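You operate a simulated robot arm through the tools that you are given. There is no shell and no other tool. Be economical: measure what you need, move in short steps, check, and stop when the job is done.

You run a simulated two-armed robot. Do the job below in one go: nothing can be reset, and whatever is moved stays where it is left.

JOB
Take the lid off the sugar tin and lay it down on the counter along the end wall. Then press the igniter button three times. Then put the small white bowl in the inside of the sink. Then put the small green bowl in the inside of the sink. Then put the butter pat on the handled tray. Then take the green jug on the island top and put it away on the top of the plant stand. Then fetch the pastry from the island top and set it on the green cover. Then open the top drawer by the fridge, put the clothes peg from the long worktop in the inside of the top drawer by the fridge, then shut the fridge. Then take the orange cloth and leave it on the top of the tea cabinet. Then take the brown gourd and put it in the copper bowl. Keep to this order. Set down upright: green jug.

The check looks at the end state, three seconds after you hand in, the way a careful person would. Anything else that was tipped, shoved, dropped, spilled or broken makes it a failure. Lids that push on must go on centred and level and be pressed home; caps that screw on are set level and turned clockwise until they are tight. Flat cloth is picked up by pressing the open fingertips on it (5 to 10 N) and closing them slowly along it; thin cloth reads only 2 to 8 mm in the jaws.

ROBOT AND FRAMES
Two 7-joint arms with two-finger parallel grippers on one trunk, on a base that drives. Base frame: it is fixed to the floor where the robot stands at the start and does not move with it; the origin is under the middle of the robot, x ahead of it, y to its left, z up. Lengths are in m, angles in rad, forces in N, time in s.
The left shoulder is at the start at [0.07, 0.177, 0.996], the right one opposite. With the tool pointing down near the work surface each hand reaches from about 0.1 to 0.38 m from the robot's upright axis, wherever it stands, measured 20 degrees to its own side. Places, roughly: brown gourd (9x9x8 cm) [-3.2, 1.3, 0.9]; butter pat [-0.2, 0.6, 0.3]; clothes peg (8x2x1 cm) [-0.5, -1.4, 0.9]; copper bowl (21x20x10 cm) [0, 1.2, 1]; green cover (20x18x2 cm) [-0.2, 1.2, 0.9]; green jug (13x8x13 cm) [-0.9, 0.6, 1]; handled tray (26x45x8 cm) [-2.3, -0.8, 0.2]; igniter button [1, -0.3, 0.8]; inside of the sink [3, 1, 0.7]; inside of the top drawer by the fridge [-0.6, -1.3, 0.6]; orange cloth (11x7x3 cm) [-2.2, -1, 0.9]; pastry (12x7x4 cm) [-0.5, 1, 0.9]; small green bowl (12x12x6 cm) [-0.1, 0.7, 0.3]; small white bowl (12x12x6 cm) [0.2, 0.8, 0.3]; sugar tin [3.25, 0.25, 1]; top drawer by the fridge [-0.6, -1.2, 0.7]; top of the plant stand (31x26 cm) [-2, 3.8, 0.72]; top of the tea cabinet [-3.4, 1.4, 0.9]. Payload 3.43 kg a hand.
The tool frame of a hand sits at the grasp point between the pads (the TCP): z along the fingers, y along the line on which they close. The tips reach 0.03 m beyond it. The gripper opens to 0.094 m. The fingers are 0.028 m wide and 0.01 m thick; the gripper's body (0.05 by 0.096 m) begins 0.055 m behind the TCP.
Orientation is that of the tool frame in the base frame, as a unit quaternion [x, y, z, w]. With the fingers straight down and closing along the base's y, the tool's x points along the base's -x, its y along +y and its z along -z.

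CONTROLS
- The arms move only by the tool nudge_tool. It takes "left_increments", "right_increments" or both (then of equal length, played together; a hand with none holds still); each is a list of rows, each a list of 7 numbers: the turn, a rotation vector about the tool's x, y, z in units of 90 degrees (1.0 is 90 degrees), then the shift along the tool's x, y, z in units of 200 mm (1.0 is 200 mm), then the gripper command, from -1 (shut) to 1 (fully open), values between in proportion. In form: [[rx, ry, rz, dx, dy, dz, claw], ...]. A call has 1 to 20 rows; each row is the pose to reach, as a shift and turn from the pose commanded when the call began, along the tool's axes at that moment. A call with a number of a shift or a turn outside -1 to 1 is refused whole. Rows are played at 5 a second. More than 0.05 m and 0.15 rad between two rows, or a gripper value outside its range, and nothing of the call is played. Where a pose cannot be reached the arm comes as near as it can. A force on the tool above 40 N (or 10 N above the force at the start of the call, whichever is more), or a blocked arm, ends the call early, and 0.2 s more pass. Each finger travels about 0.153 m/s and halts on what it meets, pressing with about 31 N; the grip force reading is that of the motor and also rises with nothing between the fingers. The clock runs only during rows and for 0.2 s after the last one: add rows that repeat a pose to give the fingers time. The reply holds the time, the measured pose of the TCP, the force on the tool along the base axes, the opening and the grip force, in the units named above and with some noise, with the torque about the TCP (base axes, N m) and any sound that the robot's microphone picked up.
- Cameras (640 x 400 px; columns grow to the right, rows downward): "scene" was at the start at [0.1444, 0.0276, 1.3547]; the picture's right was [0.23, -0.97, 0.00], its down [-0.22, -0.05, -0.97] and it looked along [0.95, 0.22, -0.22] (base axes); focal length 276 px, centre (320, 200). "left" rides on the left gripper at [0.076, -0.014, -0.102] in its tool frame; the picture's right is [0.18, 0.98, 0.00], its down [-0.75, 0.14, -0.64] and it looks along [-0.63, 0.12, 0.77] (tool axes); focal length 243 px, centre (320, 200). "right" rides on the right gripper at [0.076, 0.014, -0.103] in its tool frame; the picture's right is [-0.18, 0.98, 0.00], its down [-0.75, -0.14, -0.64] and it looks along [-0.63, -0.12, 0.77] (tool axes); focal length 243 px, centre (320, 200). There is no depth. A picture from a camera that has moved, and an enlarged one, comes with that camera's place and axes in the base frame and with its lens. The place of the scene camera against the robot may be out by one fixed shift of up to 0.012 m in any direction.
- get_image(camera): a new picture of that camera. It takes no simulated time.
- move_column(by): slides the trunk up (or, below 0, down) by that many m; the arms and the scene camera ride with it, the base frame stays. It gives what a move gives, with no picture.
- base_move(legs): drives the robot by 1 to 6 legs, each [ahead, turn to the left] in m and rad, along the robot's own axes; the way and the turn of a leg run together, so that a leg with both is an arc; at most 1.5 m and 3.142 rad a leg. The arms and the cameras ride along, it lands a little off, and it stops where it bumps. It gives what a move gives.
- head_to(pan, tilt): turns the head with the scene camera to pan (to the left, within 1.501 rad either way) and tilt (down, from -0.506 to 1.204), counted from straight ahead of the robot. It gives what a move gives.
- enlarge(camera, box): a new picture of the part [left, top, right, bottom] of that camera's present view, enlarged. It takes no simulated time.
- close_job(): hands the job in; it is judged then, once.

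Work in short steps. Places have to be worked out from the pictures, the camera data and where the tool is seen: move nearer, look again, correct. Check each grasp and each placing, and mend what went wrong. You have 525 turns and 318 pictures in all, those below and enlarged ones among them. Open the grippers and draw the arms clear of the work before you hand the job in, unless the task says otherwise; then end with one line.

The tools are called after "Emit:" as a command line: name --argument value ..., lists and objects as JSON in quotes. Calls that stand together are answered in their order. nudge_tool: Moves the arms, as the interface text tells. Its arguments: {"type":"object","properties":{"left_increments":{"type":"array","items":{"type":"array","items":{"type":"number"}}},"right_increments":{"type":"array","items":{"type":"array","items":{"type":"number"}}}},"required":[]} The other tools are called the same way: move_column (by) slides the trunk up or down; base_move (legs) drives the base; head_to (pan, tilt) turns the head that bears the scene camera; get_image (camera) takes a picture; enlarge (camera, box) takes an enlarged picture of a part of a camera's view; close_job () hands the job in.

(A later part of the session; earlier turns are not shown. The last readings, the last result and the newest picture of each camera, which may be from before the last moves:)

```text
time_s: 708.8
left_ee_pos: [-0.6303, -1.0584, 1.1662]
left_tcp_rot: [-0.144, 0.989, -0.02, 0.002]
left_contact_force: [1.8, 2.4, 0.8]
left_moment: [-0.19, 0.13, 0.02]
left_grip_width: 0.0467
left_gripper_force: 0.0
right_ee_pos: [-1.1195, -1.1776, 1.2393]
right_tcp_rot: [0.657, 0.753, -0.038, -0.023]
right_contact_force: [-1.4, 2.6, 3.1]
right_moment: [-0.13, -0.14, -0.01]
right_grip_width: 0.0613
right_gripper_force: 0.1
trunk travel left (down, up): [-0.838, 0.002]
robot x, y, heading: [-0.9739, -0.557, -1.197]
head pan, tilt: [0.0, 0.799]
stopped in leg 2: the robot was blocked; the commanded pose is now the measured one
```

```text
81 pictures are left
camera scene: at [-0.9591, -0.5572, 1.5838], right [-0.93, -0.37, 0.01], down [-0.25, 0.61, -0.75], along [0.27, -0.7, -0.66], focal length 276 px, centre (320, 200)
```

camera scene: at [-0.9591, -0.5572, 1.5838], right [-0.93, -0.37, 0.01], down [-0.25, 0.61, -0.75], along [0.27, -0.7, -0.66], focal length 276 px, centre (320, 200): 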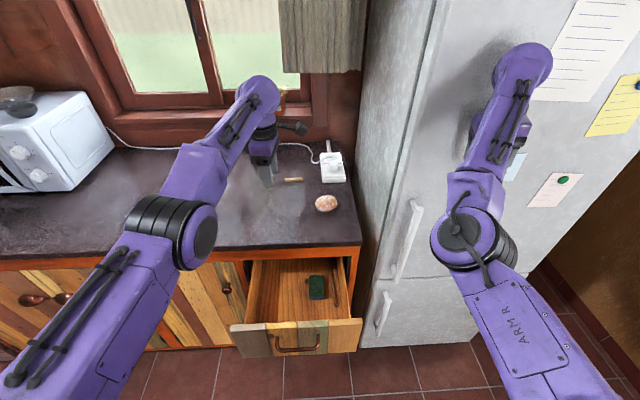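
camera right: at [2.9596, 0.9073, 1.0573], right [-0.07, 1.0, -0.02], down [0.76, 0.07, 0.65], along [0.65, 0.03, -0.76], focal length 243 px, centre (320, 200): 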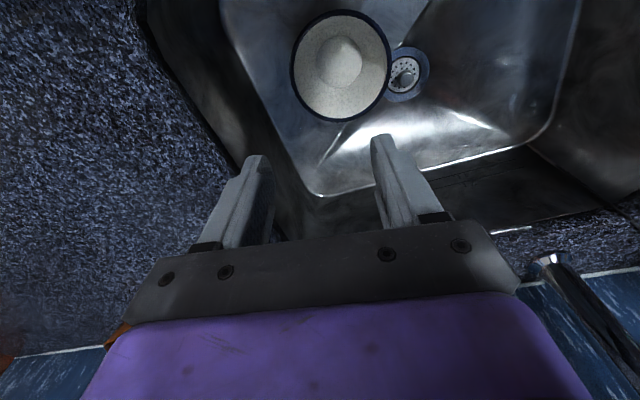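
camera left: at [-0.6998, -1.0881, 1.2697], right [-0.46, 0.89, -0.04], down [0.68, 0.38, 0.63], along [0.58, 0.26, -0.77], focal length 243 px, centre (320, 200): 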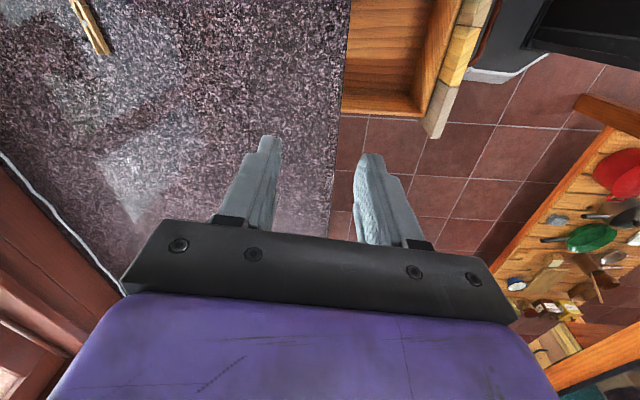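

The right wrist met the fridge door. I back 8 cm and swing the right arm out to the right/back.

Emit:
base_move --legs '[[-0.12, 0]]'

Emit:
nudge_tool --right_increments '[[0, 0, -0.06, 0.08, -0.12, 0, 0.3], [0, 0, -0.12, 0.16, -0.25, 0, 0.3], [0, 0, -0.18, 0.24, -0.37, 0, 0.3], [0, 0, -0.24, 0.33, -0.5, 0, 0.3], [0, 0, -0.3, 0.42, -0.62, 0, 0.3], [0, 0, -0.36, 0.52, -0.75, 0, 0.3], [0, 0, -0.42, 0.62, -0.87, 0, 0.3], [0, 0, -0.48, 0.72, -1, 0, 0.3]]'

Emit:
nudge_tool --right_increments '[[0, 0, -0.06, 0.12, -0.06, 0, 0.3], [0, 0, -0.12, 0.24, -0.12, 0, 0.3], [0, 0, -0.18, 0.36, -0.18, 0, 0.3], [0, 0, -0.24, 0.48, -0.24, 0, 0.3], [0, 0, -0.3, 0.6, -0.3, 0, 0.3], [0, 0, -0.36, 0.75, -0.35, 0, 0.3]]'

Emit:
get_image --camera "scene"

```text
time_s: 709.6
left_ee_pos: [-0.6143, -1.032, 1.0663]
left_tcp_rot: [-0.145, 0.988, 0.046, -0.006]
left_contact_force: [-0.6, -2.6, 2.0]
left_moment: [0.18, -0.05, 0.01]
left_grip_width: 0.0469
left_gripper_force: 0.0
right_ee_pos: [-1.2038, -1.1976, 1.1927]
right_tcp_rot: [0.733, 0.67, -0.056, -0.104]
right_contact_force: [0.4, -0.2, 0.7]
right_moment: [0.05, 0.03, 0.05]
right_grip_width: 0.0611
right_gripper_force: 0.0
trunk travel left (down, up): [-0.838, 0.002]
robot x, y, heading: [-0.9779, -0.5488, -1.201]
head pan, tilt: [0.0, 0.799]
stopped in leg 1: the robot was blocked; the commanded pose is now the measured one
```

```text
time_s: 709.9
left_ee_pos: [-0.6082, -1.0189, 1.0168]
left_tcp_rot: [-0.157, 0.982, 0.106, -0.011]
left_contact_force: [-1.6, -0.3, 1.7]
left_moment: [0.03, -0.07, -0.03]
left_grip_width: 0.0471
left_gripper_force: 0.1
right_ee_pos: [-1.2659, -1.217, 1.1982]
right_tcp_rot: [0.726, 0.665, -0.103, -0.142]
right_contact_force: [-0.2, 1.8, -0.2]
right_moment: [-0.13, 0.02, 0.04]
right_grip_width: 0.0609
right_gripper_force: 0.0
trunk travel left (down, up): [-0.838, 0.002]
robot x, y, heading: [-0.9782, -0.5433, -1.22]
head pan, tilt: [0.0, 0.799]
stopped in row 1 (right hand): the arm was blocked; the commanded pose is now the measured one
```

```text
time_s: 710.2
left_ee_pos: [-0.6056, -1.0049, 0.9706]
left_tcp_rot: [-0.163, 0.973, 0.164, -0.015]
left_contact_force: [0.6, -1.4, 1.5]
left_moment: [0.05, 0.02, 0.01]
left_grip_width: 0.047
left_gripper_force: 0.1
right_ee_pos: [-1.295, -1.231, 1.2142]
right_tcp_rot: [0.728, 0.654, -0.138, -0.152]
right_contact_force: [0.3, 0.5, -0.6]
right_moment: [-0.03, 0.05, 0.03]
right_grip_width: 0.0615
right_gripper_force: 0.0
trunk travel left (down, up): [-0.838, 0.002]
robot x, y, heading: [-0.9783, -0.5499, -1.232]
head pan, tilt: [0.0, 0.799]
stopped in row 1 (right hand): the arm was blocked; the commanded pose is now the measured one
```

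```text
80 pictures are left
camera scene: at [-0.9599, -0.5847, 1.577], right [-0.94, -0.33, 0.0], down [-0.22, 0.64, -0.74], along [0.24, -0.69, -0.68], focal length 276 px, centre (320, 200)
```

scene: 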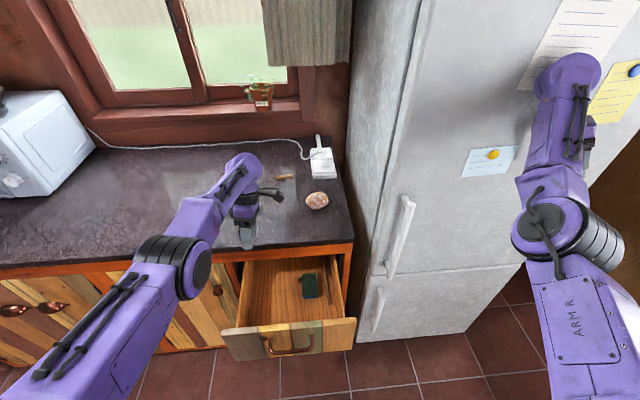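

The right arm presses on the fridge and the robot leans slightly; as before, repeated small backward drives should relieve it.

Emit:
base_move --legs '[[-0.2, 0]]'

Emit:
base_move --legs '[[-0.2, 0]]'

Emit:
get_image --camera "scene"

```text
time_s: 711.0
left_ee_pos: [-0.6141, -0.9424, 0.9047]
left_tcp_rot: [-0.17, 0.949, 0.264, -0.022]
left_contact_force: [0.3, -0.1, -1.0]
left_moment: [0.0, 0.07, 0.04]
left_grip_width: 0.0469
left_gripper_force: 0.0
right_ee_pos: [-1.2845, -1.2279, 1.1796]
right_tcp_rot: [0.735, 0.65, -0.133, -0.14]
right_contact_force: [0.1, 0.0, -1.3]
right_moment: [0.0, -0.02, 0.01]
right_grip_width: 0.0611
right_gripper_force: 0.1
trunk travel left (down, up): [-0.838, 0.002]
robot x, y, heading: [-0.9833, -0.5384, -1.261]
head pan, tilt: [0.0, 0.799]
stopped in leg 1: the robot was blocked; the commanded pose is now the measured one
```

```text
time_s: 712.6
left_ee_pos: [-0.6593, -0.8287, 0.8986]
left_tcp_rot: [-0.166, 0.956, 0.24, -0.023]
left_contact_force: [1.3, 0.2, 0.5]
left_moment: [-0.01, -0.01, 0.01]
left_grip_width: 0.047
left_gripper_force: 0.0
right_ee_pos: [-1.3332, -1.0984, 1.1704]
right_tcp_rot: [0.73, 0.653, -0.127, -0.158]
right_contact_force: [-0.4, 0.0, 0.1]
right_moment: [-0.07, -0.02, -0.02]
right_grip_width: 0.0611
right_gripper_force: 0.0
trunk travel left (down, up): [-0.838, 0.002]
robot x, y, heading: [-1.0465, -0.3493, -1.258]
head pan, tilt: [0.0, 0.799]
```

```text
79 pictures are left
camera scene: at [-1.0008, -0.4649, 1.5659], right [-0.95, -0.31, 0.0], down [-0.22, 0.68, -0.7], along [0.22, -0.66, -0.72], focal length 276 px, centre (320, 200)
```

scene: 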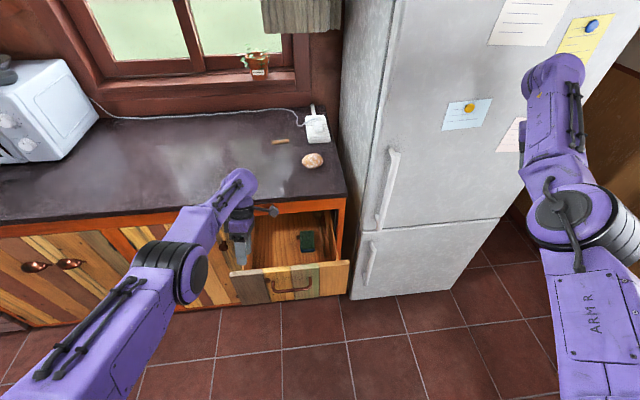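

Free again and upright; the right arm is now well out to the side. I level the left hand and raise it.

Emit:
nudge_tool --left_increments '[[0.08, 0, 0.02, 0, 0, -0.15, 0], [0.16, 0, 0.04, 0, 0, -0.3, 0], [0.24, 0, 0.06, 0, 0, -0.5, 0], [0.31, 0, 0.07, 0, 0, -0.7, 0], [0.31, 0, 0.07, 0, 0, -0.9, 0]]'

Emit:
base_move --legs '[[0, 0.07], [0.2, 0]]'

Emit:
get_image --camera "left"

Emit:
get_image --camera "scene"

```text
time_s: 713.8
left_ee_pos: [-0.6359, -0.9147, 1.0553]
left_tcp_rot: [-0.113, 0.994, 0.002, 0.004]
left_contact_force: [-0.6, 0.4, 0.4]
left_moment: [0.01, -0.01, -0.03]
left_grip_width: 0.0469
left_gripper_force: 0.2
right_ee_pos: [-1.3312, -1.0994, 1.1697]
right_tcp_rot: [0.73, 0.652, -0.127, -0.16]
right_contact_force: [0.1, 0.9, 0.8]
right_moment: [0.02, -0.03, 0.02]
right_grip_width: 0.0613
right_gripper_force: 0.0
trunk travel left (down, up): [-0.838, 0.002]
robot x, y, heading: [-1.0424, -0.3518, -1.258]
head pan, tilt: [0.0, 0.799]
```

```text
time_s: 715.5
left_ee_pos: [-0.5578, -0.981, 1.0622]
left_tcp_rot: [-0.145, 0.989, -0.004, 0.003]
left_contact_force: [0.0, 0.1, -0.2]
left_moment: [-0.02, 0.01, 0.02]
left_grip_width: 0.0468
left_gripper_force: 0.1
right_ee_pos: [-1.2464, -1.2074, 1.1734]
right_tcp_rot: [0.711, 0.672, -0.135, -0.155]
right_contact_force: [-0.5, -0.6, 0.1]
right_moment: [0.03, -0.04, -0.01]
right_grip_width: 0.0613
right_gripper_force: 0.1
trunk travel left (down, up): [-0.838, 0.002]
robot x, y, heading: [-1.0004, -0.4553, -1.196]
head pan, tilt: [0.0, 0.799]
stopped in leg 2: the robot was blocked; the commanded pose is now the measured one
```

```text
78 pictures are left
camera left: at [-0.6272, -1.016, 1.1636], right [-0.46, 0.89, -0.01], down [0.68, 0.35, 0.64], along [0.58, 0.29, -0.76], focal length 243 px, centre (320, 200)
```

left: 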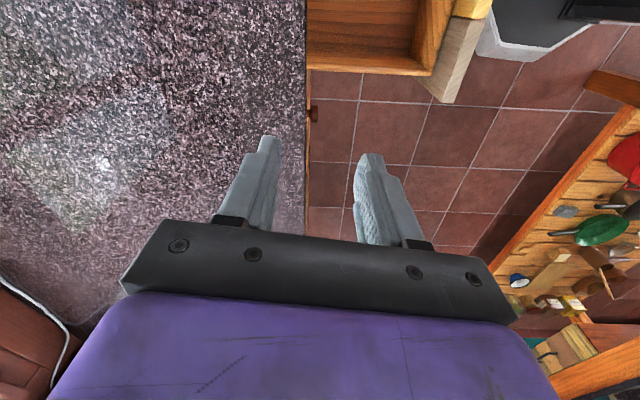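

```text
77 pictures are left
camera scene: at [-0.9505, -0.553, 1.5673], right [-0.93, -0.36, 0.0], down [-0.26, 0.66, -0.71], along [0.25, -0.66, -0.71], focal length 276 px, centre (320, 200)
```

scene: 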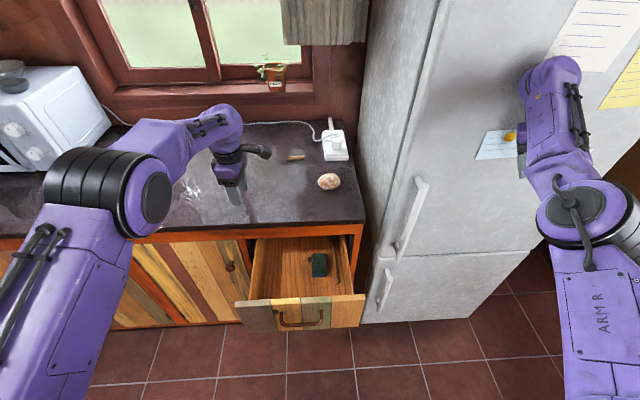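

The fridge keeps interfering with the right arm, so I'll instead use the right hand for the peg from further left. I shift 0.37 m toward the stove.

Emit:
base_move --legs '[[-0.15, 0], [0, 1.6], [0.37, 0], [0, -1.55]]'

Emit:
head_to --pan -0.3 --tilt 0.8

Emit:
get_image --camera "scene"

```text
time_s: 726.4
left_ee_pos: [-0.2439, -0.6962, 1.0547]
left_tcp_rot: [-0.164, 0.986, 0.004, 0.004]
left_contact_force: [0.0, 0.8, -0.3]
left_moment: [-0.03, 0.0, -0.02]
left_grip_width: 0.047
left_gripper_force: 0.1
right_ee_pos: [-0.922, -0.9523, 1.1632]
right_tcp_rot: [0.696, 0.688, -0.133, -0.158]
right_contact_force: [-0.3, 0.0, 0.4]
right_moment: [0.02, -0.02, -0.02]
right_grip_width: 0.0609
right_gripper_force: 0.1
trunk travel left (down, up): [-0.838, 0.002]
robot x, y, heading: [-0.7068, -0.1742, -1.154]
head pan, tilt: [0.0, 0.799]
```

```text
time_s: 727.2
left_ee_pos: [-0.2447, -0.6975, 1.0549]
left_tcp_rot: [-0.164, 0.986, 0.003, 0.004]
left_contact_force: [0.0, -0.4, 0.5]
left_moment: [-0.01, -0.02, -0.07]
left_grip_width: 0.0471
left_gripper_force: 0.1
right_ee_pos: [-0.923, -0.9514, 1.1631]
right_tcp_rot: [0.696, 0.688, -0.133, -0.158]
right_contact_force: [0.4, 0.2, -0.6]
right_moment: [-0.02, -0.02, -0.01]
right_grip_width: 0.0609
right_gripper_force: 0.2
trunk travel left (down, up): [-0.838, 0.002]
robot x, y, heading: [-0.7069, -0.1743, -1.152]
head pan, tilt: [-0.3, 0.799]
```

```text
76 pictures are left
camera scene: at [-0.6762, -0.2962, 1.5657], right [-0.99, -0.11, 0.0], down [-0.08, 0.71, -0.7], along [0.08, -0.69, -0.72], focal length 276 px, centre (320, 200)
```

scene: 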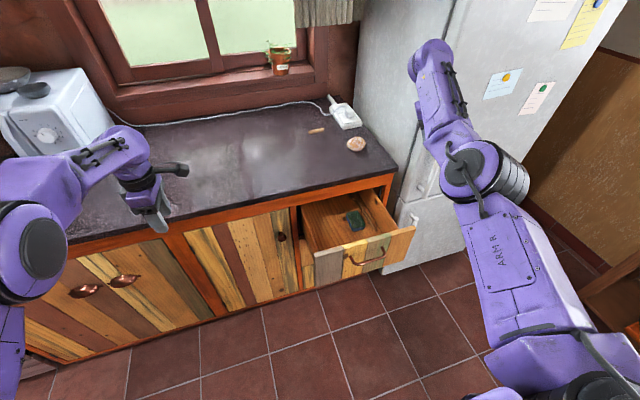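

Good vantage. Peg ≈(−0.547,−1.32), lying along x. I level the right hand, bring it inward, and yaw it 90° to close across the peg.

Emit:
nudge_tool --right_increments '[[-0.052, 0, 0, 0, 0.15, 0, 0.3], [-0.105, 0, 0, 0, 0.3, 0, 0.3], [-0.157, -0.01, 0, 0, 0.45, 0, 0.3], [-0.21, -0.01, 0, 0, 0.6, 0, 0.3], [-0.262, -0.02, 0, 0, 0.8, 0, 0.3]]'

Emit:
nudge_tool --right_increments '[[0, 0, 0.08, 0, 0, 0, 0.3], [0, 0, 0.16, 0, 0, 0, 0.3], [0, 0, 0.24, 0, 0, 0, 0.3], [0, 0, 0.32, 0, 0, 0, 0.3], [0, 0, 0.4, 0, 0, 0, 0.3], [0, 0, 0.48, 0, 0, 0, 0.3], [0, 0, 0.56, 0, 0, 0, 0.3], [0, 0, 0.64, 0, 0, 0, 0.3], [0, 0, 0.72, 0, 0, 0, 0.3], [0, 0, 0.8, 0, 0, 0, 0.3], [0, 0, 0.88, 0, 0, 0, 0.3], [0, 0, 0.96, 0, 0, 0, 0.3]]'

Emit:
get_image --camera "scene"

```text
time_s: 728.4
left_ee_pos: [-0.2434, -0.6976, 1.0548]
left_tcp_rot: [-0.164, 0.986, 0.004, 0.004]
left_contact_force: [0.0, 0.9, -0.4]
left_moment: [-0.04, 0.03, -0.03]
left_grip_width: 0.0468
left_gripper_force: 0.0
right_ee_pos: [-0.7718, -0.9523, 1.1023]
right_tcp_rot: [0.712, 0.703, -0.001, -0.002]
right_contact_force: [0.0, -0.3, 0.1]
right_moment: [-0.04, 0.0, 0.0]
right_grip_width: 0.0611
right_gripper_force: 0.0
trunk travel left (down, up): [-0.838, 0.002]
robot x, y, heading: [-0.7052, -0.178, -1.163]
head pan, tilt: [-0.3, 0.799]
```

```text
time_s: 731.0
left_ee_pos: [-0.2435, -0.6959, 1.0551]
left_tcp_rot: [-0.164, 0.986, 0.003, 0.004]
left_contact_force: [-0.1, 0.2, 0.4]
left_moment: [0.0, 0.03, 0.0]
left_grip_width: 0.0471
left_gripper_force: 0.0
right_ee_pos: [-0.8353, -0.8621, 1.1228]
right_tcp_rot: [1.0, 0.027, -0.002, -0.001]
right_contact_force: [-1.2, 1.0, -0.1]
right_moment: [0.0, 0.02, -0.01]
right_grip_width: 0.0614
right_gripper_force: 0.1
right hand out of reach, approached as far as the arm can: row 1, 5, 6, 7, 8, 9, 10, 11, 12
trunk travel left (down, up): [-0.838, 0.002]
robot x, y, heading: [-0.7049, -0.1796, -1.158]
head pan, tilt: [-0.3, 0.799]
```

```text
75 pictures are left
camera scene: at [-0.675, -0.2948, 1.5658], right [-0.99, -0.11, 0.0], down [-0.08, 0.71, -0.7], along [0.08, -0.69, -0.72], focal length 276 px, centre (320, 200)
```

scene: 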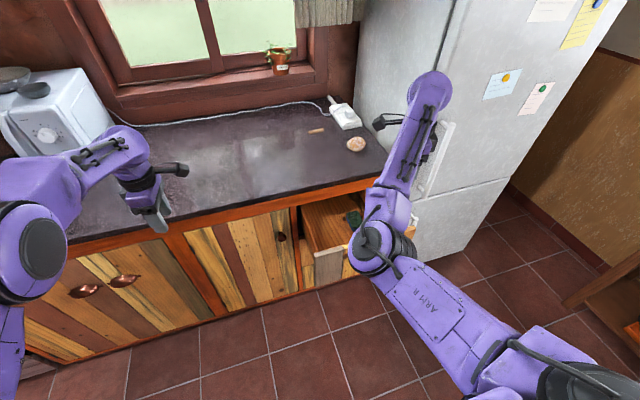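

I turn +0.072 and drive 0.48 m toward the peg.

Emit:
base_move --legs '[[0, 0.072], [0.47, 0]]'

Emit:
get_image --camera "right"

```text
time_s: 734.2
left_ee_pos: [-0.0058, -1.0744, 1.0559]
left_tcp_rot: [-0.193, 0.981, 0.003, 0.004]
left_contact_force: [1.1, 0.5, 0.6]
left_moment: [0.02, 0.01, 0.01]
left_grip_width: 0.047
left_gripper_force: 0.0
right_ee_pos: [-0.5855, -1.2761, 1.1218]
right_tcp_rot: [0.998, 0.056, -0.002, 0.0]
right_contact_force: [0.5, 0.6, 0.0]
right_moment: [-0.03, 0.01, 0.0]
right_grip_width: 0.0608
right_gripper_force: 0.0
trunk travel left (down, up): [-0.838, 0.002]
robot x, y, heading: [-0.4978, -0.5844, -1.103]
head pan, tilt: [-0.3, 0.799]
```

```text
74 pictures are left
camera right: at [-0.5082, -1.28, 1.2241], right [-0.07, -1.0, 0.0], down [-0.76, 0.06, 0.64], along [-0.64, 0.05, -0.77], focal length 243 px, centre (320, 200)
```

right: 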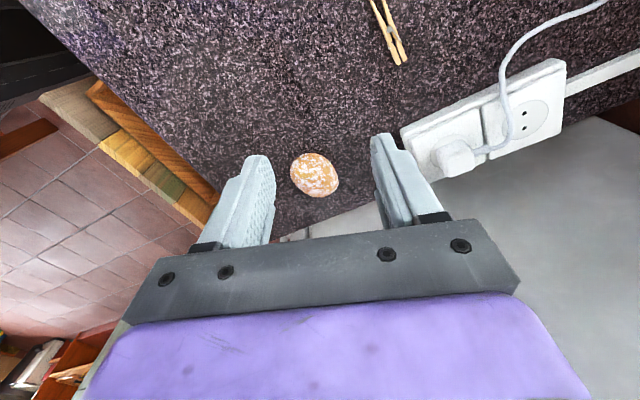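

The peg is ~8.5 cm further ahead at ≈(−0.54,−1.348). I lower the arm while reaching forward.

Emit:
nudge_tool --right_increments '[[0, 0, 0, 0.04, 0.06, 0.12, 0.3], [0, 0, 0, 0.08, 0.12, 0.24, 0.3], [0, 0, 0, 0.12, 0.18, 0.36, 0.3], [0, 0, 0, 0.16, 0.24, 0.48, 0.3], [0, 0, 0, 0.2, 0.3, 0.6, 0.3], [0, 0, 0, 0.233, 0.356, 0.65, 0.3]]'

Emit:
get_image --camera "right"

```text
time_s: 735.6
left_ee_pos: [-0.0063, -1.0752, 1.0559]
left_tcp_rot: [-0.192, 0.981, 0.003, 0.004]
left_contact_force: [-0.2, -1.1, -0.2]
left_moment: [-0.05, 0.0, -0.02]
left_grip_width: 0.0468
left_gripper_force: 0.1
right_ee_pos: [-0.6017, -1.2554, 1.0606]
right_tcp_rot: [0.998, 0.057, -0.001, -0.001]
right_contact_force: [-0.9, 0.4, 0.7]
right_moment: [0.0, 0.01, 0.0]
right_grip_width: 0.0612
right_gripper_force: 0.1
right hand out of reach, approached as far as the arm can: row 1, 2, 3, 4, 5, 6
trunk travel left (down, up): [-0.838, 0.002]
robot x, y, heading: [-0.4983, -0.5828, -1.102]
head pan, tilt: [-0.3, 0.799]
```

```text
73 pictures are left
camera right: at [-0.524, -1.2596, 1.1627], right [-0.07, -1.0, 0.0], down [-0.76, 0.05, 0.64], along [-0.64, 0.05, -0.77], focal length 243 px, centre (320, 200)
```

right: 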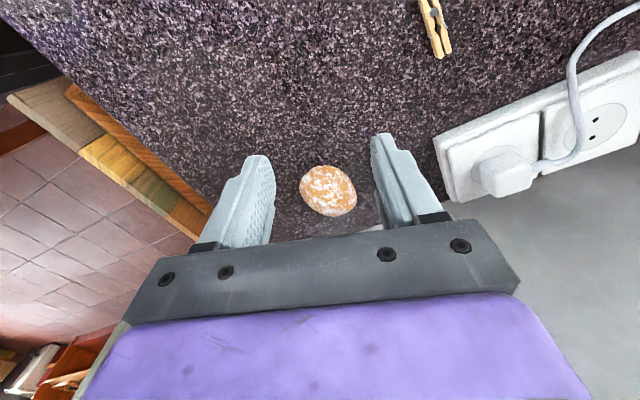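

The arm can't extend; I use the base: 0.1 m forward (watching for contact).

Emit:
base_move --legs '[[0.1, 0]]'

Emit:
get_image --camera "right"

```text
time_s: 736.8
left_ee_pos: [0.0377, -1.1635, 1.0571]
left_tcp_rot: [-0.191, 0.982, 0.001, 0.004]
left_contact_force: [0.3, 0.5, -0.1]
left_moment: [-0.02, 0.0, -0.02]
left_grip_width: 0.0467
left_gripper_force: 0.0
right_ee_pos: [-0.5576, -1.3429, 1.0624]
right_tcp_rot: [0.998, 0.056, -0.001, 0.001]
right_contact_force: [-0.4, 1.2, 0.2]
right_moment: [0.03, 0.01, 0.03]
right_grip_width: 0.0609
right_gripper_force: 0.0
trunk travel left (down, up): [-0.838, 0.002]
robot x, y, heading: [-0.4527, -0.6721, -1.1]
head pan, tilt: [-0.3, 0.799]
```

```text
72 pictures are left
camera right: at [-0.4809, -1.3467, 1.1649], right [-0.07, -1.0, 0.0], down [-0.76, 0.06, 0.64], along [-0.64, 0.05, -0.77], focal length 243 px, centre (320, 200)
```

right: 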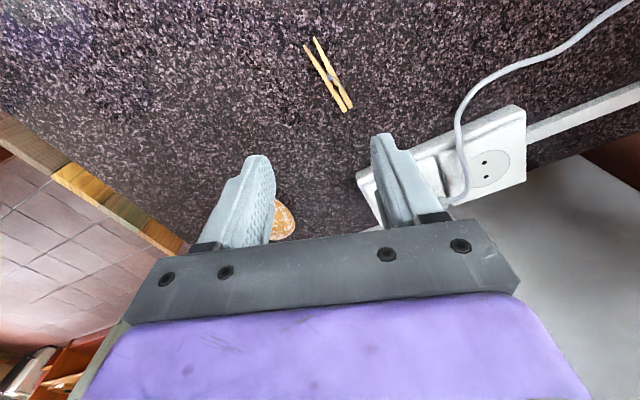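

Peg is 2 cm from the TCP axis, good. I raise the left hand a bit and lower toward the worktop.

Emit:
nudge_tool --left_increments '[[0, 0, 0, 0, 0, -0.15, 0], [0, 0, 0, 0, 0, -0.3, 0], [0, 0, 0, 0, 0, -0.4, 0]]'

Emit:
move_column --by -0.11

Emit:
move_column --by -0.04

Emit:
get_image --camera "right"

```text
time_s: 737.6
left_ee_pos: [0.0393, -1.1712, 1.1362]
left_tcp_rot: [-0.192, 0.981, 0.004, 0.004]
left_contact_force: [0.0, 0.5, 0.5]
left_moment: [0.01, -0.01, 0.01]
left_grip_width: 0.0471
left_gripper_force: 0.0
right_ee_pos: [-0.5574, -1.346, 1.0584]
right_tcp_rot: [0.998, 0.055, -0.002, -0.001]
right_contact_force: [-0.3, -0.1, 0.3]
right_moment: [0.01, 0.01, 0.01]
right_grip_width: 0.061
right_gripper_force: 0.0
trunk travel left (down, up): [-0.838, 0.002]
robot x, y, heading: [-0.4539, -0.67, -1.098]
head pan, tilt: [-0.3, 0.799]
```

```text
time_s: 739.0
left_ee_pos: [0.0386, -1.1674, 1.027]
left_tcp_rot: [-0.192, 0.981, 0.002, 0.003]
left_contact_force: [1.0, 0.3, -0.1]
left_moment: [-0.01, -0.02, 0.01]
left_grip_width: 0.0468
left_gripper_force: 0.1
right_ee_pos: [-0.5578, -1.3451, 0.9498]
right_tcp_rot: [0.998, 0.056, 0.0, -0.001]
right_contact_force: [-0.9, -0.3, -0.8]
right_moment: [0.0, 0.01, -0.05]
right_grip_width: 0.0613
right_gripper_force: 0.1
trunk travel left (down, up): [-0.728, 0.112]
robot x, y, heading: [-0.4529, -0.6752, -1.102]
head pan, tilt: [-0.3, 0.799]
```

```text
time_s: 739.6
left_ee_pos: [0.0378, -1.1666, 0.9998]
left_tcp_rot: [-0.192, 0.981, 0.002, 0.003]
left_contact_force: [0.6, 1.8, 0.0]
left_moment: [0.04, -0.04, 0.02]
left_grip_width: 0.047
left_gripper_force: 0.0
right_ee_pos: [-0.5564, -1.3457, 0.931]
right_tcp_rot: [0.998, 0.054, -0.002, 0.009]
right_contact_force: [2.9, 8.3, 16.9]
right_moment: [0.98, -0.25, -0.01]
right_grip_width: 0.0651
right_gripper_force: 3.8
trunk travel left (down, up): [-0.7, 0.14]
robot x, y, heading: [-0.455, -0.6728, -1.102]
head pan, tilt: [-0.3, 0.799]
stopped: the force on the tool passed its limit (the readings are from after the stop); the commanded pose is now the measured one
```

```text
71 pictures are left
camera right: at [-0.4791, -1.3486, 1.0335], right [-0.07, -1.0, 0.02], down [-0.76, 0.07, 0.64], along [-0.64, 0.03, -0.77], focal length 243 px, centre (320, 200)
```

right: 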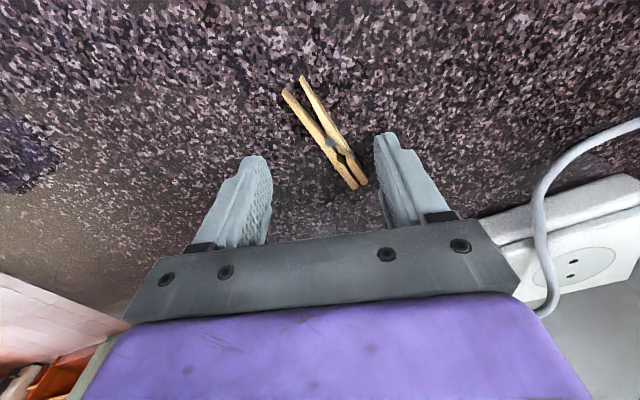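

Touching the worktop; the peg lies between the fingers. I lift 4 mm and close, then raise.

Emit:
move_column --by 0.006

Emit:
nudge_tool --right_increments '[[0, 0, 0, 0, 0, 0, 0], [0, 0, 0, 0, 0, 0, -0.4], [0, 0, 0, 0, 0, 0, -0.8], [0, 0, 0, 0, 0, 0, -1], [0, 0, 0, 0, 0, 0, -1]]'

Emit:
move_column --by 0.13

Emit:
get_image --camera "right"

```text
time_s: 740.1
left_ee_pos: [0.038, -1.1684, 1.0058]
left_tcp_rot: [-0.19, 0.982, 0.004, 0.004]
left_contact_force: [0.6, -0.3, -1.2]
left_moment: [-0.01, -0.03, 0.0]
left_grip_width: 0.0469
left_gripper_force: 0.1
right_ee_pos: [-0.5569, -1.346, 0.9333]
right_tcp_rot: [0.998, 0.055, -0.002, 0.006]
right_contact_force: [-0.6, 0.7, 0.5]
right_moment: [0.0, 0.0, -0.02]
right_grip_width: 0.0611
right_gripper_force: 0.1
trunk travel left (down, up): [-0.706, 0.134]
robot x, y, heading: [-0.4519, -0.6729, -1.106]
head pan, tilt: [-0.3, 0.799]
```

```text
time_s: 741.4
left_ee_pos: [0.0384, -1.1688, 1.0062]
left_tcp_rot: [-0.19, 0.982, 0.004, 0.004]
left_contact_force: [-0.3, 0.8, -0.1]
left_moment: [0.01, -0.03, 0.01]
left_grip_width: 0.0471
left_gripper_force: 0.2
right_ee_pos: [-0.5581, -1.347, 0.9345]
right_tcp_rot: [0.998, 0.055, -0.002, 0.007]
right_contact_force: [0.2, 0.1, 0.5]
right_moment: [0.02, 0.0, -0.01]
right_grip_width: 0.0098
right_gripper_force: 31.5
trunk travel left (down, up): [-0.706, 0.134]
robot x, y, heading: [-0.4515, -0.6728, -1.099]
head pan, tilt: [-0.3, 0.799]
```

```text
time_s: 742.9
left_ee_pos: [0.0387, -1.1685, 1.1347]
left_tcp_rot: [-0.191, 0.982, 0.003, 0.003]
left_contact_force: [-0.3, -0.2, 0.3]
left_moment: [-0.01, 0.02, 0.01]
left_grip_width: 0.0473
left_gripper_force: 0.1
right_ee_pos: [-0.5575, -1.3469, 1.0639]
right_tcp_rot: [0.998, 0.055, -0.002, 0.007]
right_contact_force: [0.8, 0.3, 1.1]
right_moment: [-0.01, 0.02, 0.03]
right_grip_width: 0.0099
right_gripper_force: 31.5
trunk travel left (down, up): [-0.836, 0.004]
robot x, y, heading: [-0.4529, -0.6738, -1.102]
head pan, tilt: [-0.3, 0.799]
```

```text
70 pictures are left
camera right: at [-0.4799, -1.3504, 1.1667], right [-0.07, -1.0, 0.01], down [-0.76, 0.07, 0.64], along [-0.64, 0.04, -0.77], focal length 243 px, centre (320, 200)
```

right: 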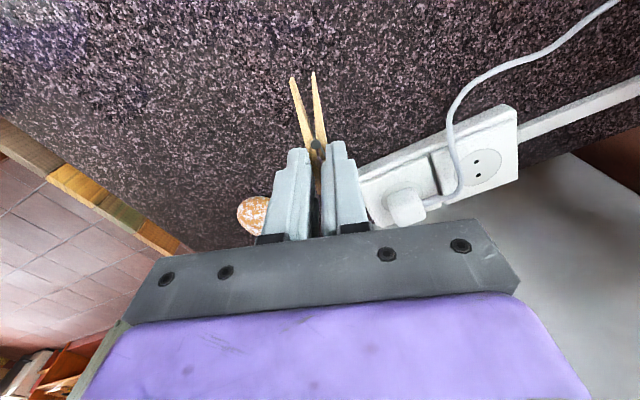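

I have the peg. I back up 0.4 m to bring it over the open drawer and check.

Emit:
base_move --legs '[[-0.4, 0], [0, 0.045]]'

Emit:
head_to --pan -0.5 --tilt 0.9

Emit:
get_image --camera "scene"

Emit:
get_image --camera "right"

```text
time_s: 745.8
left_ee_pos: [-0.1278, -0.7928, 1.1352]
left_tcp_rot: [-0.208, 0.978, 0.005, 0.004]
left_contact_force: [0.3, -0.3, 0.6]
left_moment: [-0.06, -0.02, 0.01]
left_grip_width: 0.047
left_gripper_force: 0.1
right_ee_pos: [-0.7164, -0.9918, 1.0628]
right_tcp_rot: [0.997, 0.073, -0.001, 0.006]
right_contact_force: [0.1, 0.0, -0.9]
right_moment: [0.05, -0.01, -0.03]
right_grip_width: 0.0097
right_gripper_force: 31.2
trunk travel left (down, up): [-0.836, 0.004]
robot x, y, heading: [-0.6338, -0.3147, -1.069]
head pan, tilt: [-0.3, 0.799]
```

```text
time_s: 746.6
left_ee_pos: [-0.1247, -0.7887, 1.1354]
left_tcp_rot: [-0.208, 0.978, 0.004, 0.003]
left_contact_force: [-0.5, 0.3, -0.4]
left_moment: [0.02, -0.03, -0.02]
left_grip_width: 0.0468
left_gripper_force: 0.1
right_ee_pos: [-0.7142, -0.9896, 1.064]
right_tcp_rot: [0.997, 0.074, -0.002, 0.006]
right_contact_force: [-0.3, -0.2, 0.2]
right_moment: [-0.01, -0.03, 0.0]
right_grip_width: 0.0099
right_gripper_force: 31.1
trunk travel left (down, up): [-0.836, 0.004]
robot x, y, heading: [-0.6342, -0.3102, -1.071]
head pan, tilt: [-0.499, 0.901]
```

```text
69 pictures are left
camera scene: at [-0.6044, -0.4256, 1.5555], right [-1.0, -0.01, 0.0], down [-0.01, 0.78, -0.62], along [0.0, -0.62, -0.78], focal length 276 px, centre (320, 200)
```

scene: 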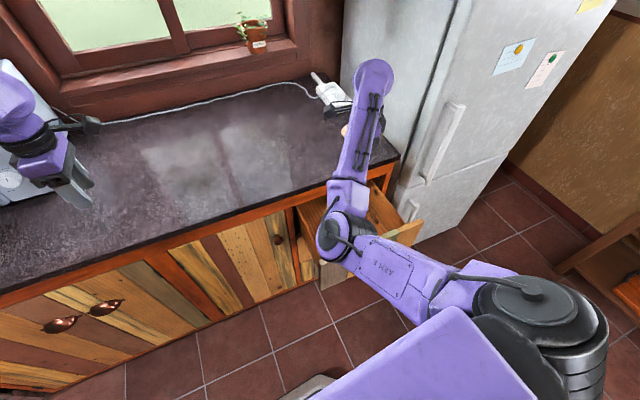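

```text
68 pictures are left
camera right: at [-0.636, -0.9905, 1.1668], right [-0.04, -1.0, 0.01], down [-0.76, 0.04, 0.64], along [-0.64, 0.02, -0.76], focal length 243 px, centre (320, 200)
```

right: 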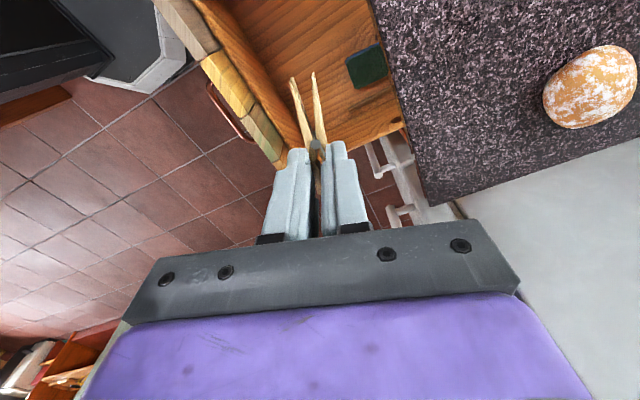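

The hand is vertically above the drawer's interior. I lower 0.15 m by the trunk plus more by the arm, then release.

Emit:
move_column --by -0.17

Emit:
nudge_tool --right_increments '[[0, 0, 0, 0, 0, 0.15, -1], [0, 0, 0, 0, 0, 0.3, -1], [0, 0, 0, 0, 0, 0.45, -1], [0, 0, 0, 0, 0, 0.6, -1]]'

Emit:
get_image --camera "right"

```text
time_s: 748.5
left_ee_pos: [-0.1252, -0.7902, 0.9653]
left_tcp_rot: [-0.209, 0.978, 0.003, 0.004]
left_contact_force: [0.6, 0.4, 0.4]
left_moment: [-0.01, -0.02, -0.02]
left_grip_width: 0.0468
left_gripper_force: 0.1
right_ee_pos: [-0.7144, -0.9897, 0.8931]
right_tcp_rot: [0.997, 0.073, -0.003, 0.006]
right_contact_force: [0.3, -0.4, 0.1]
right_moment: [0.01, 0.01, -0.03]
right_grip_width: 0.01
right_gripper_force: 30.9
trunk travel left (down, up): [-0.666, 0.174]
robot x, y, heading: [-0.6323, -0.3123, -1.065]
head pan, tilt: [-0.499, 0.901]
```

```text
time_s: 749.5
left_ee_pos: [-0.1263, -0.7907, 0.966]
left_tcp_rot: [-0.209, 0.978, 0.003, 0.003]
left_contact_force: [-0.8, 1.0, 0.8]
left_moment: [0.0, 0.01, 0.02]
left_grip_width: 0.047
left_gripper_force: 0.1
right_ee_pos: [-0.7414, -0.9495, 0.8286]
right_tcp_rot: [0.997, 0.074, -0.002, 0.007]
right_contact_force: [0.4, 0.3, -0.4]
right_moment: [-0.02, 0.0, 0.04]
right_grip_width: 0.0101
right_gripper_force: 31.3
right hand out of reach, approached as far as the arm can: row 1, 2, 3, 4
trunk travel left (down, up): [-0.666, 0.174]
robot x, y, heading: [-0.6315, -0.311, -1.067]
head pan, tilt: [-0.499, 0.901]
```

```text
67 pictures are left
camera right: at [-0.6645, -0.9502, 0.9322], right [-0.04, -1.0, 0.01], down [-0.76, 0.04, 0.64], along [-0.64, 0.01, -0.77], focal length 243 px, centre (320, 200)
```

right: 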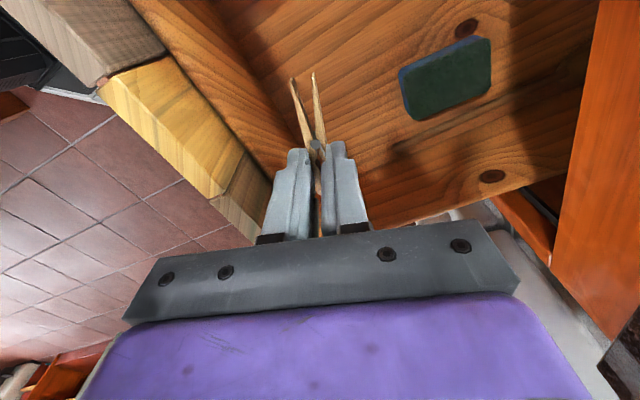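

The peg is inside the drawer's outline, ~12 cm above its floor. I release it.

Emit:
nudge_tool --right_increments '[[0, 0, 0, 0, 0, 0, -0.6], [0, 0, 0, 0, 0, 0, -0.2], [0, 0, 0, 0, 0, 0, 0.2], [0, 0, 0, 0, 0, 0, 0.2]]'

Emit:
move_column --by 0.17

Emit:
get_image --camera "right"

```text
time_s: 750.5
left_ee_pos: [-0.1244, -0.7912, 0.9647]
left_tcp_rot: [-0.208, 0.978, 0.003, 0.003]
left_contact_force: [0.1, -0.5, 0.0]
left_moment: [-0.01, -0.01, -0.01]
left_grip_width: 0.047
left_gripper_force: 0.0
right_ee_pos: [-0.7424, -0.9486, 0.8302]
right_tcp_rot: [0.997, 0.074, -0.002, 0.006]
right_contact_force: [-0.4, 0.5, -0.2]
right_moment: [-0.01, 0.01, -0.01]
right_grip_width: 0.0563
right_gripper_force: 0.0
trunk travel left (down, up): [-0.666, 0.174]
robot x, y, heading: [-0.6339, -0.3138, -1.067]
head pan, tilt: [-0.499, 0.901]
```

```text
time_s: 752.4
left_ee_pos: [-0.1254, -0.7902, 1.1358]
left_tcp_rot: [-0.208, 0.978, 0.003, 0.004]
left_contact_force: [0.8, 0.0, -0.2]
left_moment: [-0.01, 0.01, 0.0]
left_grip_width: 0.0471
left_gripper_force: 0.1
right_ee_pos: [-0.742, -0.9494, 0.9998]
right_tcp_rot: [0.997, 0.073, -0.001, 0.005]
right_contact_force: [0.2, 0.2, 0.9]
right_moment: [0.01, -0.01, -0.02]
right_grip_width: 0.0568
right_gripper_force: 0.1
trunk travel left (down, up): [-0.836, 0.004]
robot x, y, heading: [-0.6308, -0.3144, -1.066]
head pan, tilt: [-0.499, 0.901]
```

```text
66 pictures are left
camera right: at [-0.6643, -0.9506, 1.102], right [-0.04, -1.0, 0.01], down [-0.76, 0.04, 0.64], along [-0.64, 0.02, -0.77], focal length 243 px, centre (320, 200)
```

right: 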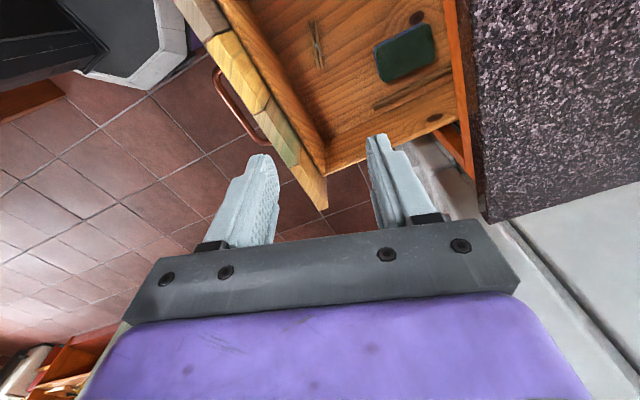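

The peg lies in the drawer. Now the fridge: I look closely at its door edges to see whether any door is ajar.

Emit:
head_to --pan -0.75 --tilt 0.35

Emit:
get_image --camera "scene"

```text
time_s: 753.4
left_ee_pos: [-0.1241, -0.791, 1.1351]
left_tcp_rot: [-0.208, 0.978, 0.004, 0.004]
left_contact_force: [0.2, -0.4, -0.9]
left_moment: [0.02, 0.01, -0.04]
left_grip_width: 0.0471
left_gripper_force: 0.1
right_ee_pos: [-0.7415, -0.9493, 0.9985]
right_tcp_rot: [0.997, 0.074, -0.002, 0.006]
right_contact_force: [0.2, 0.5, 0.7]
right_moment: [0.01, -0.04, 0.04]
right_grip_width: 0.0566
right_gripper_force: 0.1
trunk travel left (down, up): [-0.836, 0.004]
robot x, y, heading: [-0.6349, -0.3133, -1.065]
head pan, tilt: [-0.75, 0.351]
```

```text
65 pictures are left
camera scene: at [-0.6279, -0.4402, 1.603], right [-0.97, 0.24, 0.0], down [0.08, 0.33, -0.94], along [-0.23, -0.91, -0.34], focal length 276 px, centre (320, 200)
```

scene: 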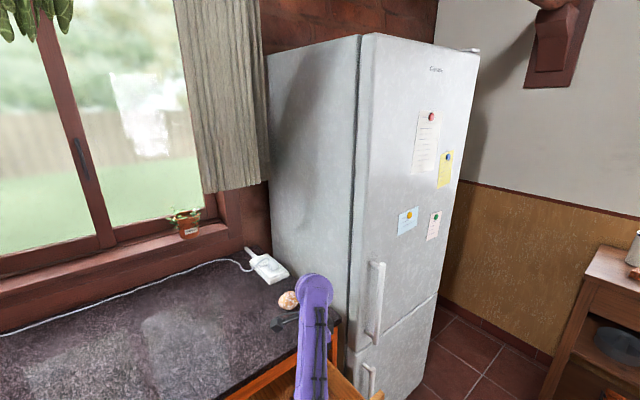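

The fridge doors are flush and shut. As the thing opened was the drawer, I'll push the drawer shut with the peg inside. First I reposition and point the left hand forward.

Emit:
base_move --legs '[[-0.2, 0], [0, -1.6], [0.42, 0], [0, 1.48]]'

Emit:
nudge_tool --left_increments '[[0.08, 0, 0, 0, 0, 0.1, -1], [0.16, 0, 0, 0, 0, 0.2, -1], [0.24, 0, 0, 0, 0, 0.3, -1], [0.32, 0, 0, 0, 0, 0.4, -1], [0.4, 0, 0, 0, 0, 0.5, -1], [0.48, 0, 0, 0, 0, 0.6, -1], [0.56, 0, 0, 0, 0, 0.7, -1], [0.64, 0, 0, 0, 0, 0.8, -1], [0.72, 0, 0, 0, 0, 0.9, -1], [0.8, 0, 0, 0, 0, 1, -1], [0.88, 0, 0, 0, 0, 1, -1], [0.95, 0, 0, 0, 0, 1, -1]]'

Emit:
head_to --pan 0 --tilt 0.8

Emit:
get_image --camera "scene"

```text
time_s: 764.6
left_ee_pos: [-0.6563, -0.874, 1.1358]
left_tcp_rot: [-0.152, 0.988, 0.004, 0.003]
left_contact_force: [-0.1, -0.2, 0.2]
left_moment: [-0.01, -0.01, 0.0]
left_grip_width: 0.0471
left_gripper_force: 0.1
right_ee_pos: [-1.2892, -0.9586, 1.0001]
right_tcp_rot: [1.0, 0.014, -0.001, 0.005]
right_contact_force: [1.1, 0.6, 0.0]
right_moment: [0.03, 0.0, -0.01]
right_grip_width: 0.0564
right_gripper_force: 0.0
trunk travel left (down, up): [-0.836, 0.004]
robot x, y, heading: [-1.1062, -0.3393, -1.185]
head pan, tilt: [-0.75, 0.351]
```

```text
time_s: 767.2
left_ee_pos: [-0.6568, -0.873, 0.9351]
left_tcp_rot: [-0.109, 0.728, -0.669, 0.106]
left_contact_force: [-0.8, 0.7, 0.5]
left_moment: [0.02, 0.0, -0.01]
left_grip_width: 0.0003
left_gripper_force: 30.5
right_ee_pos: [-1.289, -0.9603, 1.0001]
right_tcp_rot: [1.0, 0.015, -0.002, 0.005]
right_contact_force: [-0.9, -0.2, -0.4]
right_moment: [-0.03, 0.02, 0.04]
right_grip_width: 0.0566
right_gripper_force: 0.1
trunk travel left (down, up): [-0.836, 0.004]
robot x, y, heading: [-1.1063, -0.3406, -1.18]
head pan, tilt: [-0.75, 0.351]
```

```text
time_s: 768.3
left_ee_pos: [-0.6568, -0.8726, 0.9343]
left_tcp_rot: [-0.11, 0.728, -0.669, 0.105]
left_contact_force: [-0.1, 1.0, -0.3]
left_moment: [-0.02, 0.0, 0.0]
left_grip_width: 0.0
left_gripper_force: 31.3
right_ee_pos: [-1.2884, -0.9599, 0.9986]
right_tcp_rot: [1.0, 0.015, -0.002, 0.005]
right_contact_force: [-0.1, 0.3, 0.7]
right_moment: [0.0, -0.01, 0.03]
right_grip_width: 0.0563
right_gripper_force: 0.1
trunk travel left (down, up): [-0.836, 0.004]
robot x, y, heading: [-1.105, -0.3391, -1.186]
head pan, tilt: [0.0, 0.799]
```

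```text
64 pictures are left
camera scene: at [-1.053, -0.4546, 1.5634], right [-0.93, -0.38, 0.0], down [-0.27, 0.66, -0.7], along [0.26, -0.65, -0.72], focal length 276 px, centre (320, 200)
```

scene: 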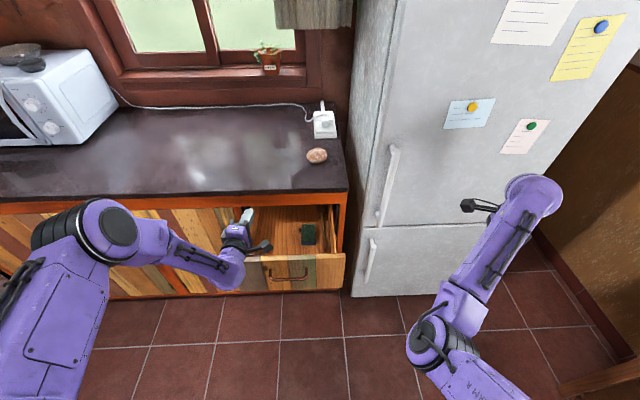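

I back 0.16 m, turn −0.07, lower 0.2 m so the fingertips face the drawer front, then push forward.

Emit:
base_move --legs '[[-0.17, 0], [0, -0.07]]'

Emit:
move_column --by -0.19

Emit:
base_move --legs '[[0.2, 0]]'

Emit:
get_image --camera "scene"

```text
time_s: 770.2
left_ee_pos: [-0.7546, -0.7449, 0.934]
left_tcp_rot: [-0.085, 0.732, -0.671, 0.083]
left_contact_force: [0.3, 1.1, 0.6]
left_moment: [0.02, 0.01, -0.03]
left_grip_width: 0.0
left_gripper_force: 31.1
right_ee_pos: [-1.3917, -0.7906, 0.9989]
right_tcp_rot: [1.0, -0.018, -0.003, 0.006]
right_contact_force: [0.3, 0.5, 0.0]
right_moment: [0.0, 0.03, -0.01]
right_grip_width: 0.0563
right_gripper_force: 0.1
trunk travel left (down, up): [-0.836, 0.004]
robot x, y, heading: [-1.166, -0.1818, -1.249]
head pan, tilt: [0.0, 0.799]
```

```text
time_s: 772.3
left_ee_pos: [-0.7566, -0.745, 0.7461]
left_tcp_rot: [-0.084, 0.731, -0.672, 0.084]
left_contact_force: [0.3, -0.1, 1.1]
left_moment: [0.0, 0.0, -0.02]
left_grip_width: 0.0
left_gripper_force: 30.9
right_ee_pos: [-1.3936, -0.79, 0.8099]
right_tcp_rot: [1.0, -0.017, -0.002, 0.006]
right_contact_force: [-0.2, 0.4, 0.2]
right_moment: [0.03, 0.01, -0.01]
right_grip_width: 0.0565
right_gripper_force: 0.1
trunk travel left (down, up): [-0.646, 0.194]
robot x, y, heading: [-1.1695, -0.1827, -1.251]
head pan, tilt: [0.0, 0.799]
```

```text
time_s: 773.9
left_ee_pos: [-0.6928, -0.9371, 0.7451]
left_tcp_rot: [-0.085, 0.732, -0.671, 0.083]
left_contact_force: [0.0, 0.8, 0.2]
left_moment: [-0.03, -0.01, 0.03]
left_grip_width: 0.0003
left_gripper_force: 31.3
right_ee_pos: [-1.33, -0.9808, 0.8086]
right_tcp_rot: [1.0, -0.017, -0.001, 0.006]
right_contact_force: [-0.4, -0.2, -0.1]
right_moment: [0.0, -0.02, -0.04]
right_grip_width: 0.0564
right_gripper_force: 0.1
trunk travel left (down, up): [-0.646, 0.194]
robot x, y, heading: [-1.1045, -0.3752, -1.248]
head pan, tilt: [0.0, 0.799]
```

```text
63 pictures are left
camera scene: at [-1.0612, -0.4928, 1.3733], right [-0.95, -0.32, 0.0], down [-0.23, 0.68, -0.7], along [0.22, -0.66, -0.72], focal length 276 px, centre (320, 200)
```

scene: 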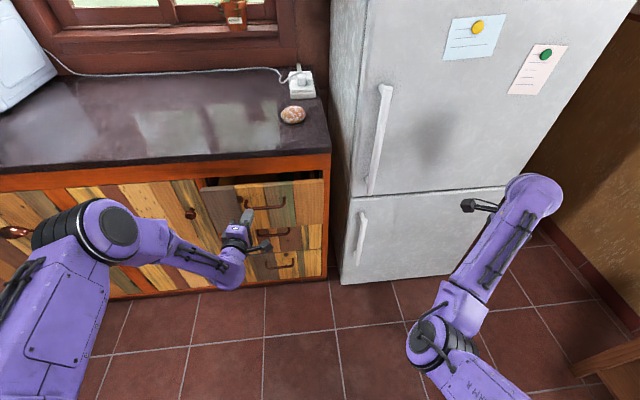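

Closing nicely. I push on until it stops.

Emit:
base_move --legs '[[0.18, 0]]'

Emit:
get_image --camera "scene"

```text
time_s: 775.0
left_ee_pos: [-0.6732, -0.9932, 0.7472]
left_tcp_rot: [-0.088, 0.73, -0.673, 0.083]
left_contact_force: [-1.0, 16.7, 10.7]
left_moment: [-0.15, -0.1, 0.15]
left_grip_width: 0.0
left_gripper_force: 30.6
right_ee_pos: [-1.3058, -1.0446, 0.8114]
right_tcp_rot: [1.0, -0.016, -0.001, 0.007]
right_contact_force: [-0.6, -0.3, -0.4]
right_moment: [0.03, -0.04, 0.0]
right_grip_width: 0.0563
right_gripper_force: 0.1
trunk travel left (down, up): [-0.646, 0.194]
robot x, y, heading: [-1.0834, -0.4427, -1.246]
head pan, tilt: [0.0, 0.799]
stopped in leg 1: the force on the tool passed its limit (the readings are from after the stop); the commanded pose is now the measured one
```

```text
62 pictures are left
camera scene: at [-1.0414, -0.5528, 1.3738], right [-0.95, -0.32, 0.0], down [-0.23, 0.68, -0.7], along [0.23, -0.66, -0.71], focal length 276 px, centre (320, 200)
```

scene: 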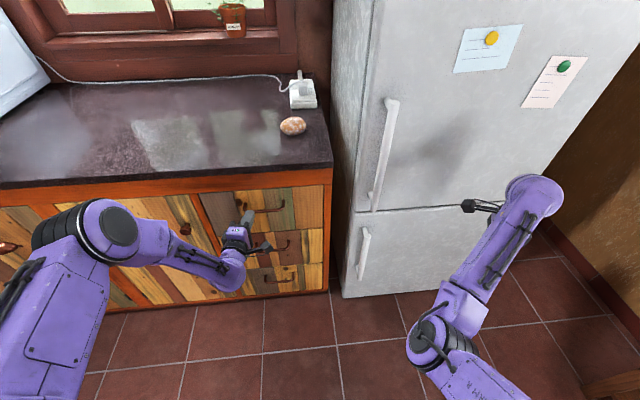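

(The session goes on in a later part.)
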